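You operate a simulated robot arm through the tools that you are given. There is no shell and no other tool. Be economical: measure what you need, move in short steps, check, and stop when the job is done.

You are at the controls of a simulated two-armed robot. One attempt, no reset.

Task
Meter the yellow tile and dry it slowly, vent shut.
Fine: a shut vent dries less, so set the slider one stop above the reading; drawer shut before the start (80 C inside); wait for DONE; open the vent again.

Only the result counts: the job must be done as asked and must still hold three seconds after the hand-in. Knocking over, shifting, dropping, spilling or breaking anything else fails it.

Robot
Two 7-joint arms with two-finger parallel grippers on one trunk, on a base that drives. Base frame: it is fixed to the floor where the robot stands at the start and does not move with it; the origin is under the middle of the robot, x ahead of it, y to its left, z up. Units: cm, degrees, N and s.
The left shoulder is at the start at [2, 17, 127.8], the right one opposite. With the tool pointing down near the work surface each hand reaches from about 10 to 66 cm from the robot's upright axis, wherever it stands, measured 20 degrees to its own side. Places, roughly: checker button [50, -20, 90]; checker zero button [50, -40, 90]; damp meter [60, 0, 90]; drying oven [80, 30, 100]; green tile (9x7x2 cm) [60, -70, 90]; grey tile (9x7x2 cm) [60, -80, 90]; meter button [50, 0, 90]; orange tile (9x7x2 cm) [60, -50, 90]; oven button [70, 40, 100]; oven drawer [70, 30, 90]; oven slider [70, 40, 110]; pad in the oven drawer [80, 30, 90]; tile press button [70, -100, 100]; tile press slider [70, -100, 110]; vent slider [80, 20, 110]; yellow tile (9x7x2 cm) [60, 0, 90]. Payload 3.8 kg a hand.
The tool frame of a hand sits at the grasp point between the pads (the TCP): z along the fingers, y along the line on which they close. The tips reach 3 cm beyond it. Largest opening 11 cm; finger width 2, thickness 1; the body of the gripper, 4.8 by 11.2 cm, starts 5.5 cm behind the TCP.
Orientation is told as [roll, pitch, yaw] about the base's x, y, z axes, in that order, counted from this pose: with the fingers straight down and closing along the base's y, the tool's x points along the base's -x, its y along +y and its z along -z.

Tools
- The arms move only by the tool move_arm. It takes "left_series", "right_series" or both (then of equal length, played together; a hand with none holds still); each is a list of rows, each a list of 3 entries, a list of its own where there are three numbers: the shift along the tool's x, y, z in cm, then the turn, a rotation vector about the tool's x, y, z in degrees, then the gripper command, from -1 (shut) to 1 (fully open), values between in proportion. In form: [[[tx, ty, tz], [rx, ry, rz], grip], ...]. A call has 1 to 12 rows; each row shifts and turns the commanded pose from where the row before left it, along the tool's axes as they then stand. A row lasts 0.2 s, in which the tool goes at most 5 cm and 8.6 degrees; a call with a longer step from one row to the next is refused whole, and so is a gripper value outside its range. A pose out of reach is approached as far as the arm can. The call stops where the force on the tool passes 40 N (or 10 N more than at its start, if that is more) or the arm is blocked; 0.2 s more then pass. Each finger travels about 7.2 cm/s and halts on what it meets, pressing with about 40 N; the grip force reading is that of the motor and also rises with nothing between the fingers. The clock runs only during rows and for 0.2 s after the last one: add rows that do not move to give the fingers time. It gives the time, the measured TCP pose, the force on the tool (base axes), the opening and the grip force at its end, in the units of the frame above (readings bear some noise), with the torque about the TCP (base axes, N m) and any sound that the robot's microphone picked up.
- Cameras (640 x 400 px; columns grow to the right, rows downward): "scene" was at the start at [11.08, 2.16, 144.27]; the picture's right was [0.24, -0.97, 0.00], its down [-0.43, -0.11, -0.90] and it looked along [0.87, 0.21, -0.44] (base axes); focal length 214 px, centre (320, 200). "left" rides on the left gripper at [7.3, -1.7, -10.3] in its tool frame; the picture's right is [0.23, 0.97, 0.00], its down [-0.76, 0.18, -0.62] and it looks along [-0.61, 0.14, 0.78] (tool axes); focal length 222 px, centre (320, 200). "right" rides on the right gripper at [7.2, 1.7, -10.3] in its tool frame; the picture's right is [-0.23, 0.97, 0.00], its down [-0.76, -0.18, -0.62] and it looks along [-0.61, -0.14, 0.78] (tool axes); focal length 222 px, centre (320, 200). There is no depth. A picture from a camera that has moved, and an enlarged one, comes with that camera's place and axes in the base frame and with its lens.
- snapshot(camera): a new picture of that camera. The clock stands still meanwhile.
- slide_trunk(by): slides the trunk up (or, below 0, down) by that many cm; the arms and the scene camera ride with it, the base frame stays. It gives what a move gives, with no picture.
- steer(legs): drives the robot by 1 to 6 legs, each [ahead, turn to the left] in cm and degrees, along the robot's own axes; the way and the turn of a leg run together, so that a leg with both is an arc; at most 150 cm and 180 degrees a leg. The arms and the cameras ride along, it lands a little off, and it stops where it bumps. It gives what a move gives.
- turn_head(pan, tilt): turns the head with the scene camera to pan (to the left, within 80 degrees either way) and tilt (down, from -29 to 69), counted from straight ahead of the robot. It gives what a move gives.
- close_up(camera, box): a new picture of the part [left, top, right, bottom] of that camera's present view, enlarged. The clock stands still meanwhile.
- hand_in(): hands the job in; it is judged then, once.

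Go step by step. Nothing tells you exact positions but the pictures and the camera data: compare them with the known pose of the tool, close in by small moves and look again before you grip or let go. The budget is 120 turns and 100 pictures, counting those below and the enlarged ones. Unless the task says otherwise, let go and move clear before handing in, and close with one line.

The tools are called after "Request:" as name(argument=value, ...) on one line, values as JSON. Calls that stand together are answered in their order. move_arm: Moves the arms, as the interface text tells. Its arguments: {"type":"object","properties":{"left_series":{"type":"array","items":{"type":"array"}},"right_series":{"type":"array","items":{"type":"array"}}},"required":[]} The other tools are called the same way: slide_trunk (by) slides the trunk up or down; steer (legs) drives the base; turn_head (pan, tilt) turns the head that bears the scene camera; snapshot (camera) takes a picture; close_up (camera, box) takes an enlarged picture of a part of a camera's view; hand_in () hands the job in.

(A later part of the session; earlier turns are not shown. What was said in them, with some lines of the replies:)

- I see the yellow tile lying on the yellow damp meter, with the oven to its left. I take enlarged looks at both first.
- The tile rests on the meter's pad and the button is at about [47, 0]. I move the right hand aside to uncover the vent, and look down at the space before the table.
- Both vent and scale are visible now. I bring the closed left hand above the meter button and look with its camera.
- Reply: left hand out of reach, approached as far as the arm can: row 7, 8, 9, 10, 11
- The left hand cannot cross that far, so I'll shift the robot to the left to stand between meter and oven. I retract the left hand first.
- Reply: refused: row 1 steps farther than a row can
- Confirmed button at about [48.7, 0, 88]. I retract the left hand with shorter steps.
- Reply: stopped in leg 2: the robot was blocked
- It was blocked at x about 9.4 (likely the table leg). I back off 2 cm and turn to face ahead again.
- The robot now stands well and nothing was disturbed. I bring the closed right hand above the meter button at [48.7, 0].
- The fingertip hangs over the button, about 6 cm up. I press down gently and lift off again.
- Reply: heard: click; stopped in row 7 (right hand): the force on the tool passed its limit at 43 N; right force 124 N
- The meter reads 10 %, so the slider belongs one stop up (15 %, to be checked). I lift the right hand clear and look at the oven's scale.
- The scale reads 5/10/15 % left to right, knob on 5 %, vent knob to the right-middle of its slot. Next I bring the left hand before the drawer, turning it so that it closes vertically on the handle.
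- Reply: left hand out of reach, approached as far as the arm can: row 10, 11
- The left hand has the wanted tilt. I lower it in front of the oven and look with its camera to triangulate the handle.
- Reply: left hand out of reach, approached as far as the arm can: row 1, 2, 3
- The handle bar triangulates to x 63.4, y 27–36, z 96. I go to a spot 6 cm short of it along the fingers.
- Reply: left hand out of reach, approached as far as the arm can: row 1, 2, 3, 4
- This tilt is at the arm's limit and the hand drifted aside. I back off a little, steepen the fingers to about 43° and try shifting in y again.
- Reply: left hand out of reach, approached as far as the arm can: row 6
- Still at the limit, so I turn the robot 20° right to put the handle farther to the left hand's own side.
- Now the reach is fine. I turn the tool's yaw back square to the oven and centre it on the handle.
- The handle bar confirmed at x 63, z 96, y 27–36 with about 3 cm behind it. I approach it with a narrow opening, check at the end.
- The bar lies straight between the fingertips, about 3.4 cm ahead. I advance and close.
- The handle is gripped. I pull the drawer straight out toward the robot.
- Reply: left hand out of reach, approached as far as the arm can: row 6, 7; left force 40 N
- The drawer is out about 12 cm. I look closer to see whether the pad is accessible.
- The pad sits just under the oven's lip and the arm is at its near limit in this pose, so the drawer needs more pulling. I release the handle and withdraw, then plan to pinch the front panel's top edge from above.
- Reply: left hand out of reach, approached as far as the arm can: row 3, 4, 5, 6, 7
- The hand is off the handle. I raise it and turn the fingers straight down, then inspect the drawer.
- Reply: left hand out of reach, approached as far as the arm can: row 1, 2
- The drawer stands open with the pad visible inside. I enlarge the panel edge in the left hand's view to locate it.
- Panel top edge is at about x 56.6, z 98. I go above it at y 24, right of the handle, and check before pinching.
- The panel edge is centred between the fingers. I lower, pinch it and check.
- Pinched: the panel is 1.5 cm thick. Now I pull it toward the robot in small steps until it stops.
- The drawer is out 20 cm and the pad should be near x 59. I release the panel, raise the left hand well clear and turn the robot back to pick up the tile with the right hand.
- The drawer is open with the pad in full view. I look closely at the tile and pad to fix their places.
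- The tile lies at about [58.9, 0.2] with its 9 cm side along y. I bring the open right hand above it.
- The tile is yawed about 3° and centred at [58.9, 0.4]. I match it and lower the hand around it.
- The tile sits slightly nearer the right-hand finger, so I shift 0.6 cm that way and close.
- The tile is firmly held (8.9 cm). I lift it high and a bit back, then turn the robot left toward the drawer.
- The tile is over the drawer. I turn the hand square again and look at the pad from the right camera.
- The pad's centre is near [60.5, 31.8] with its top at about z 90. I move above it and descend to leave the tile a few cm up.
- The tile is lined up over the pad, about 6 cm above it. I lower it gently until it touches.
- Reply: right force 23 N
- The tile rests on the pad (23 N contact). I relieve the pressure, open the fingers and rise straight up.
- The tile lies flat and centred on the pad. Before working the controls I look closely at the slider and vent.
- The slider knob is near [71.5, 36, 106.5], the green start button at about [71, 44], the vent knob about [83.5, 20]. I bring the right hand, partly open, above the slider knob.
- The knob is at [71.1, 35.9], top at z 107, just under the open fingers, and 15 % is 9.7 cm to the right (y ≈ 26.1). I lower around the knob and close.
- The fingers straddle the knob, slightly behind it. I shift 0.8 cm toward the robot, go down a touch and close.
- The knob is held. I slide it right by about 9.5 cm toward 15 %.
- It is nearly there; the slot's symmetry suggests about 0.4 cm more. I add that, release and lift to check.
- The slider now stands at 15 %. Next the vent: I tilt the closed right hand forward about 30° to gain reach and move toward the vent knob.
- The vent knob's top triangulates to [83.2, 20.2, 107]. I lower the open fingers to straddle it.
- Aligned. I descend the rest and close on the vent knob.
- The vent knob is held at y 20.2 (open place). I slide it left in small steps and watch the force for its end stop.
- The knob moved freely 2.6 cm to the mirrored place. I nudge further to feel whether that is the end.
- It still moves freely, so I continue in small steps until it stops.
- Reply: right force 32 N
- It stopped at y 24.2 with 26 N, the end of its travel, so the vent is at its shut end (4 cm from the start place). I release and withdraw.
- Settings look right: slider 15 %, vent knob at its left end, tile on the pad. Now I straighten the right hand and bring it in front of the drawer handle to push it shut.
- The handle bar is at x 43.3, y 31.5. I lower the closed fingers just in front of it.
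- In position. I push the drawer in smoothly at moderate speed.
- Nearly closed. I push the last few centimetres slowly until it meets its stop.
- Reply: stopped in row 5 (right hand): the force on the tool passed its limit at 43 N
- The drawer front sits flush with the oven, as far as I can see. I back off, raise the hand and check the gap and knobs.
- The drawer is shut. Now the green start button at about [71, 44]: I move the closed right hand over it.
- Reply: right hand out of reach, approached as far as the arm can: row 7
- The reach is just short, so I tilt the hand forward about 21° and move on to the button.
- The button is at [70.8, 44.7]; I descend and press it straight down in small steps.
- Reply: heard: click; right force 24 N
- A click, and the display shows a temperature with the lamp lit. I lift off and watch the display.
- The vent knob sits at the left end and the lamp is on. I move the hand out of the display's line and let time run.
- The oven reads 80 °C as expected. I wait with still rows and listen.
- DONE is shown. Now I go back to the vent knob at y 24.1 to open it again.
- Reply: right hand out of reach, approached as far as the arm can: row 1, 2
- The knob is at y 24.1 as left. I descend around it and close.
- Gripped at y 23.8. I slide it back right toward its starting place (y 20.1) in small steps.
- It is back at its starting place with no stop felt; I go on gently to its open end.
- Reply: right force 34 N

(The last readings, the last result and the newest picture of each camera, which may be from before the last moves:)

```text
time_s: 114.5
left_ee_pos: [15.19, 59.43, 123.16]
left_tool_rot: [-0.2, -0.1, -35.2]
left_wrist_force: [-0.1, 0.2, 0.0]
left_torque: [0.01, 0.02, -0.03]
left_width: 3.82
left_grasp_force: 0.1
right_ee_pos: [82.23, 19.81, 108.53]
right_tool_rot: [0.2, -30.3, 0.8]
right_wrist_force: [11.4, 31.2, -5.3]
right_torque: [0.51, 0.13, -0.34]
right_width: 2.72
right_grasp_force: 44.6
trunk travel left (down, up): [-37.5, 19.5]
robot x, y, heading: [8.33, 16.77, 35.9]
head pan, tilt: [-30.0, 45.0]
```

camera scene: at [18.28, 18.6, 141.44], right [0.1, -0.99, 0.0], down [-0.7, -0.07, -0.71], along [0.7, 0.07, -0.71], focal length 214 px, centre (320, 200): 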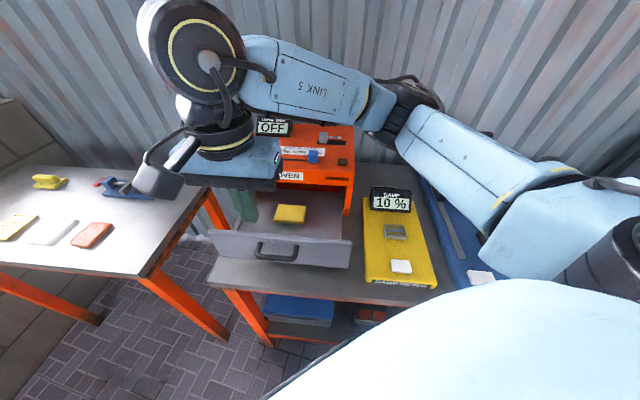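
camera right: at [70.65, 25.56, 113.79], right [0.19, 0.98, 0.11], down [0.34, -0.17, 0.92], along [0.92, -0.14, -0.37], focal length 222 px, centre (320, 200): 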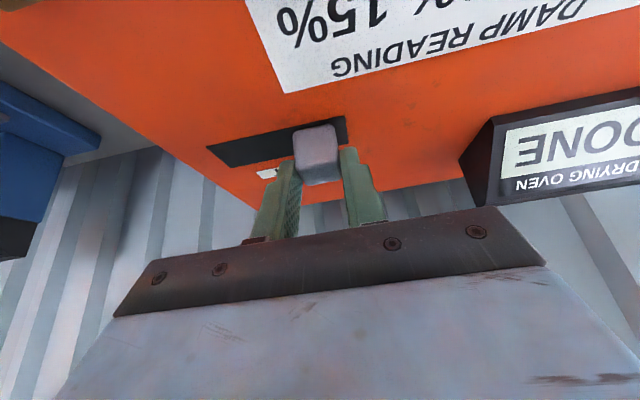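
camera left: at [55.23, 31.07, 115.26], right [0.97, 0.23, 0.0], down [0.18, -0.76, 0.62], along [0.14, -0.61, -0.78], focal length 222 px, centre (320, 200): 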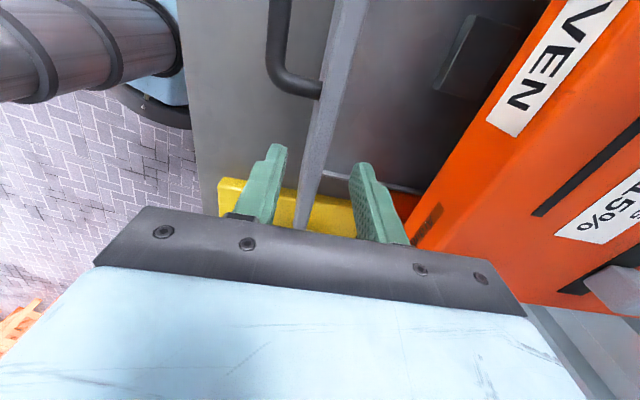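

That is the open end stop (31 N at y 19.9), so the two ends are exactly open and shut. I relieve, release and withdraw.

Request:
move_arm(right_series=[[[0, 0.75, 0], [0, 0, 0], -1], [[0, 0, 0], [0, 0, 0], 0], [[0, 0, 0], [0, 0, 0], 0], [[0, 0, -2.5], [0, 0, 0], 0], [[0, 0, -4], [0, 0, 0], 0], [[0, 0, -4], [0, 0, 0], 0], [[3, -2, -2], [0, 0, 0], 0], [[3, -2, -2], [0, 0, 0], 0], [[3, -3, -2], [0, 0, 0], 0], [[3, -3, -2], [0, 0, 0], 0], [[2, -3, -2], [0, 0, 0], 0]])

Request:
close_up(camera="scene", box=[215, 80, 375, 220])

Request:
snapshot(camera="scene")

```text
time_s: 116.9
left_ee_pos: [14.93, 58.87, 123.41]
left_tool_rot: [0.0, 0.0, -35.0]
left_wrist_force: [0.1, -0.6, 1.5]
left_torque: [0.04, 0.0, -0.01]
left_width: 3.86
left_grasp_force: 0.1
right_ee_pos: [59.76, 6.47, 119.24]
right_tool_rot: [-0.1, -30.4, 0.4]
right_wrist_force: [0.4, 0.3, 0.8]
right_torque: [-0.02, 0.01, 0.0]
right_width: 5.47
right_grasp_force: 0.0
trunk travel left (down, up): [-37.5, 19.5]
robot x, y, heading: [8.45, 16.49, 35.4]
head pan, tilt: [-30.0, 45.0]
```

```text
2.86 times, centred on (295, 150) of scene
camera zoom: at [18.22, 18.36, 141.45], right [0.1, -0.99, 0.0], down [-0.7, -0.07, -0.71], along [0.7, 0.07, -0.71], focal length 613 px, centre (391, 343)
```

zoom: 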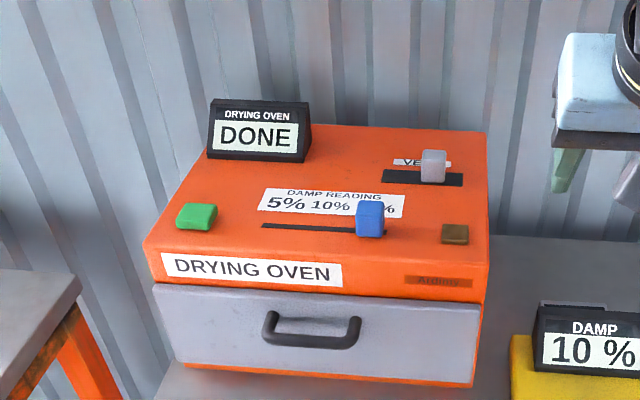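

```text
10 pictures are left
camera scene: at [18.22, 18.36, 141.45], right [0.1, -0.99, 0.0], down [-0.7, -0.07, -0.71], along [0.7, 0.07, -0.71], focal length 214 px, centre (320, 200)
```

scene: 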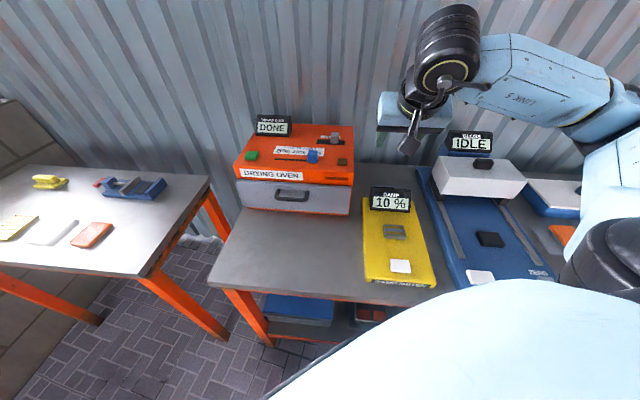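

The oven shows DONE, the vent is back at its open end, the slider is at 15 %, the drawer is shut, and both hands are clear. Nothing else was moved, so I hand in.

Request:
hand_in()

```text
The job is handed in.
```

The yellow tile read 10 % and was dried at the 15 % stop with the vent shut until the oven showed DONE. The vent is open again, and the tile is still in the shut drawer.
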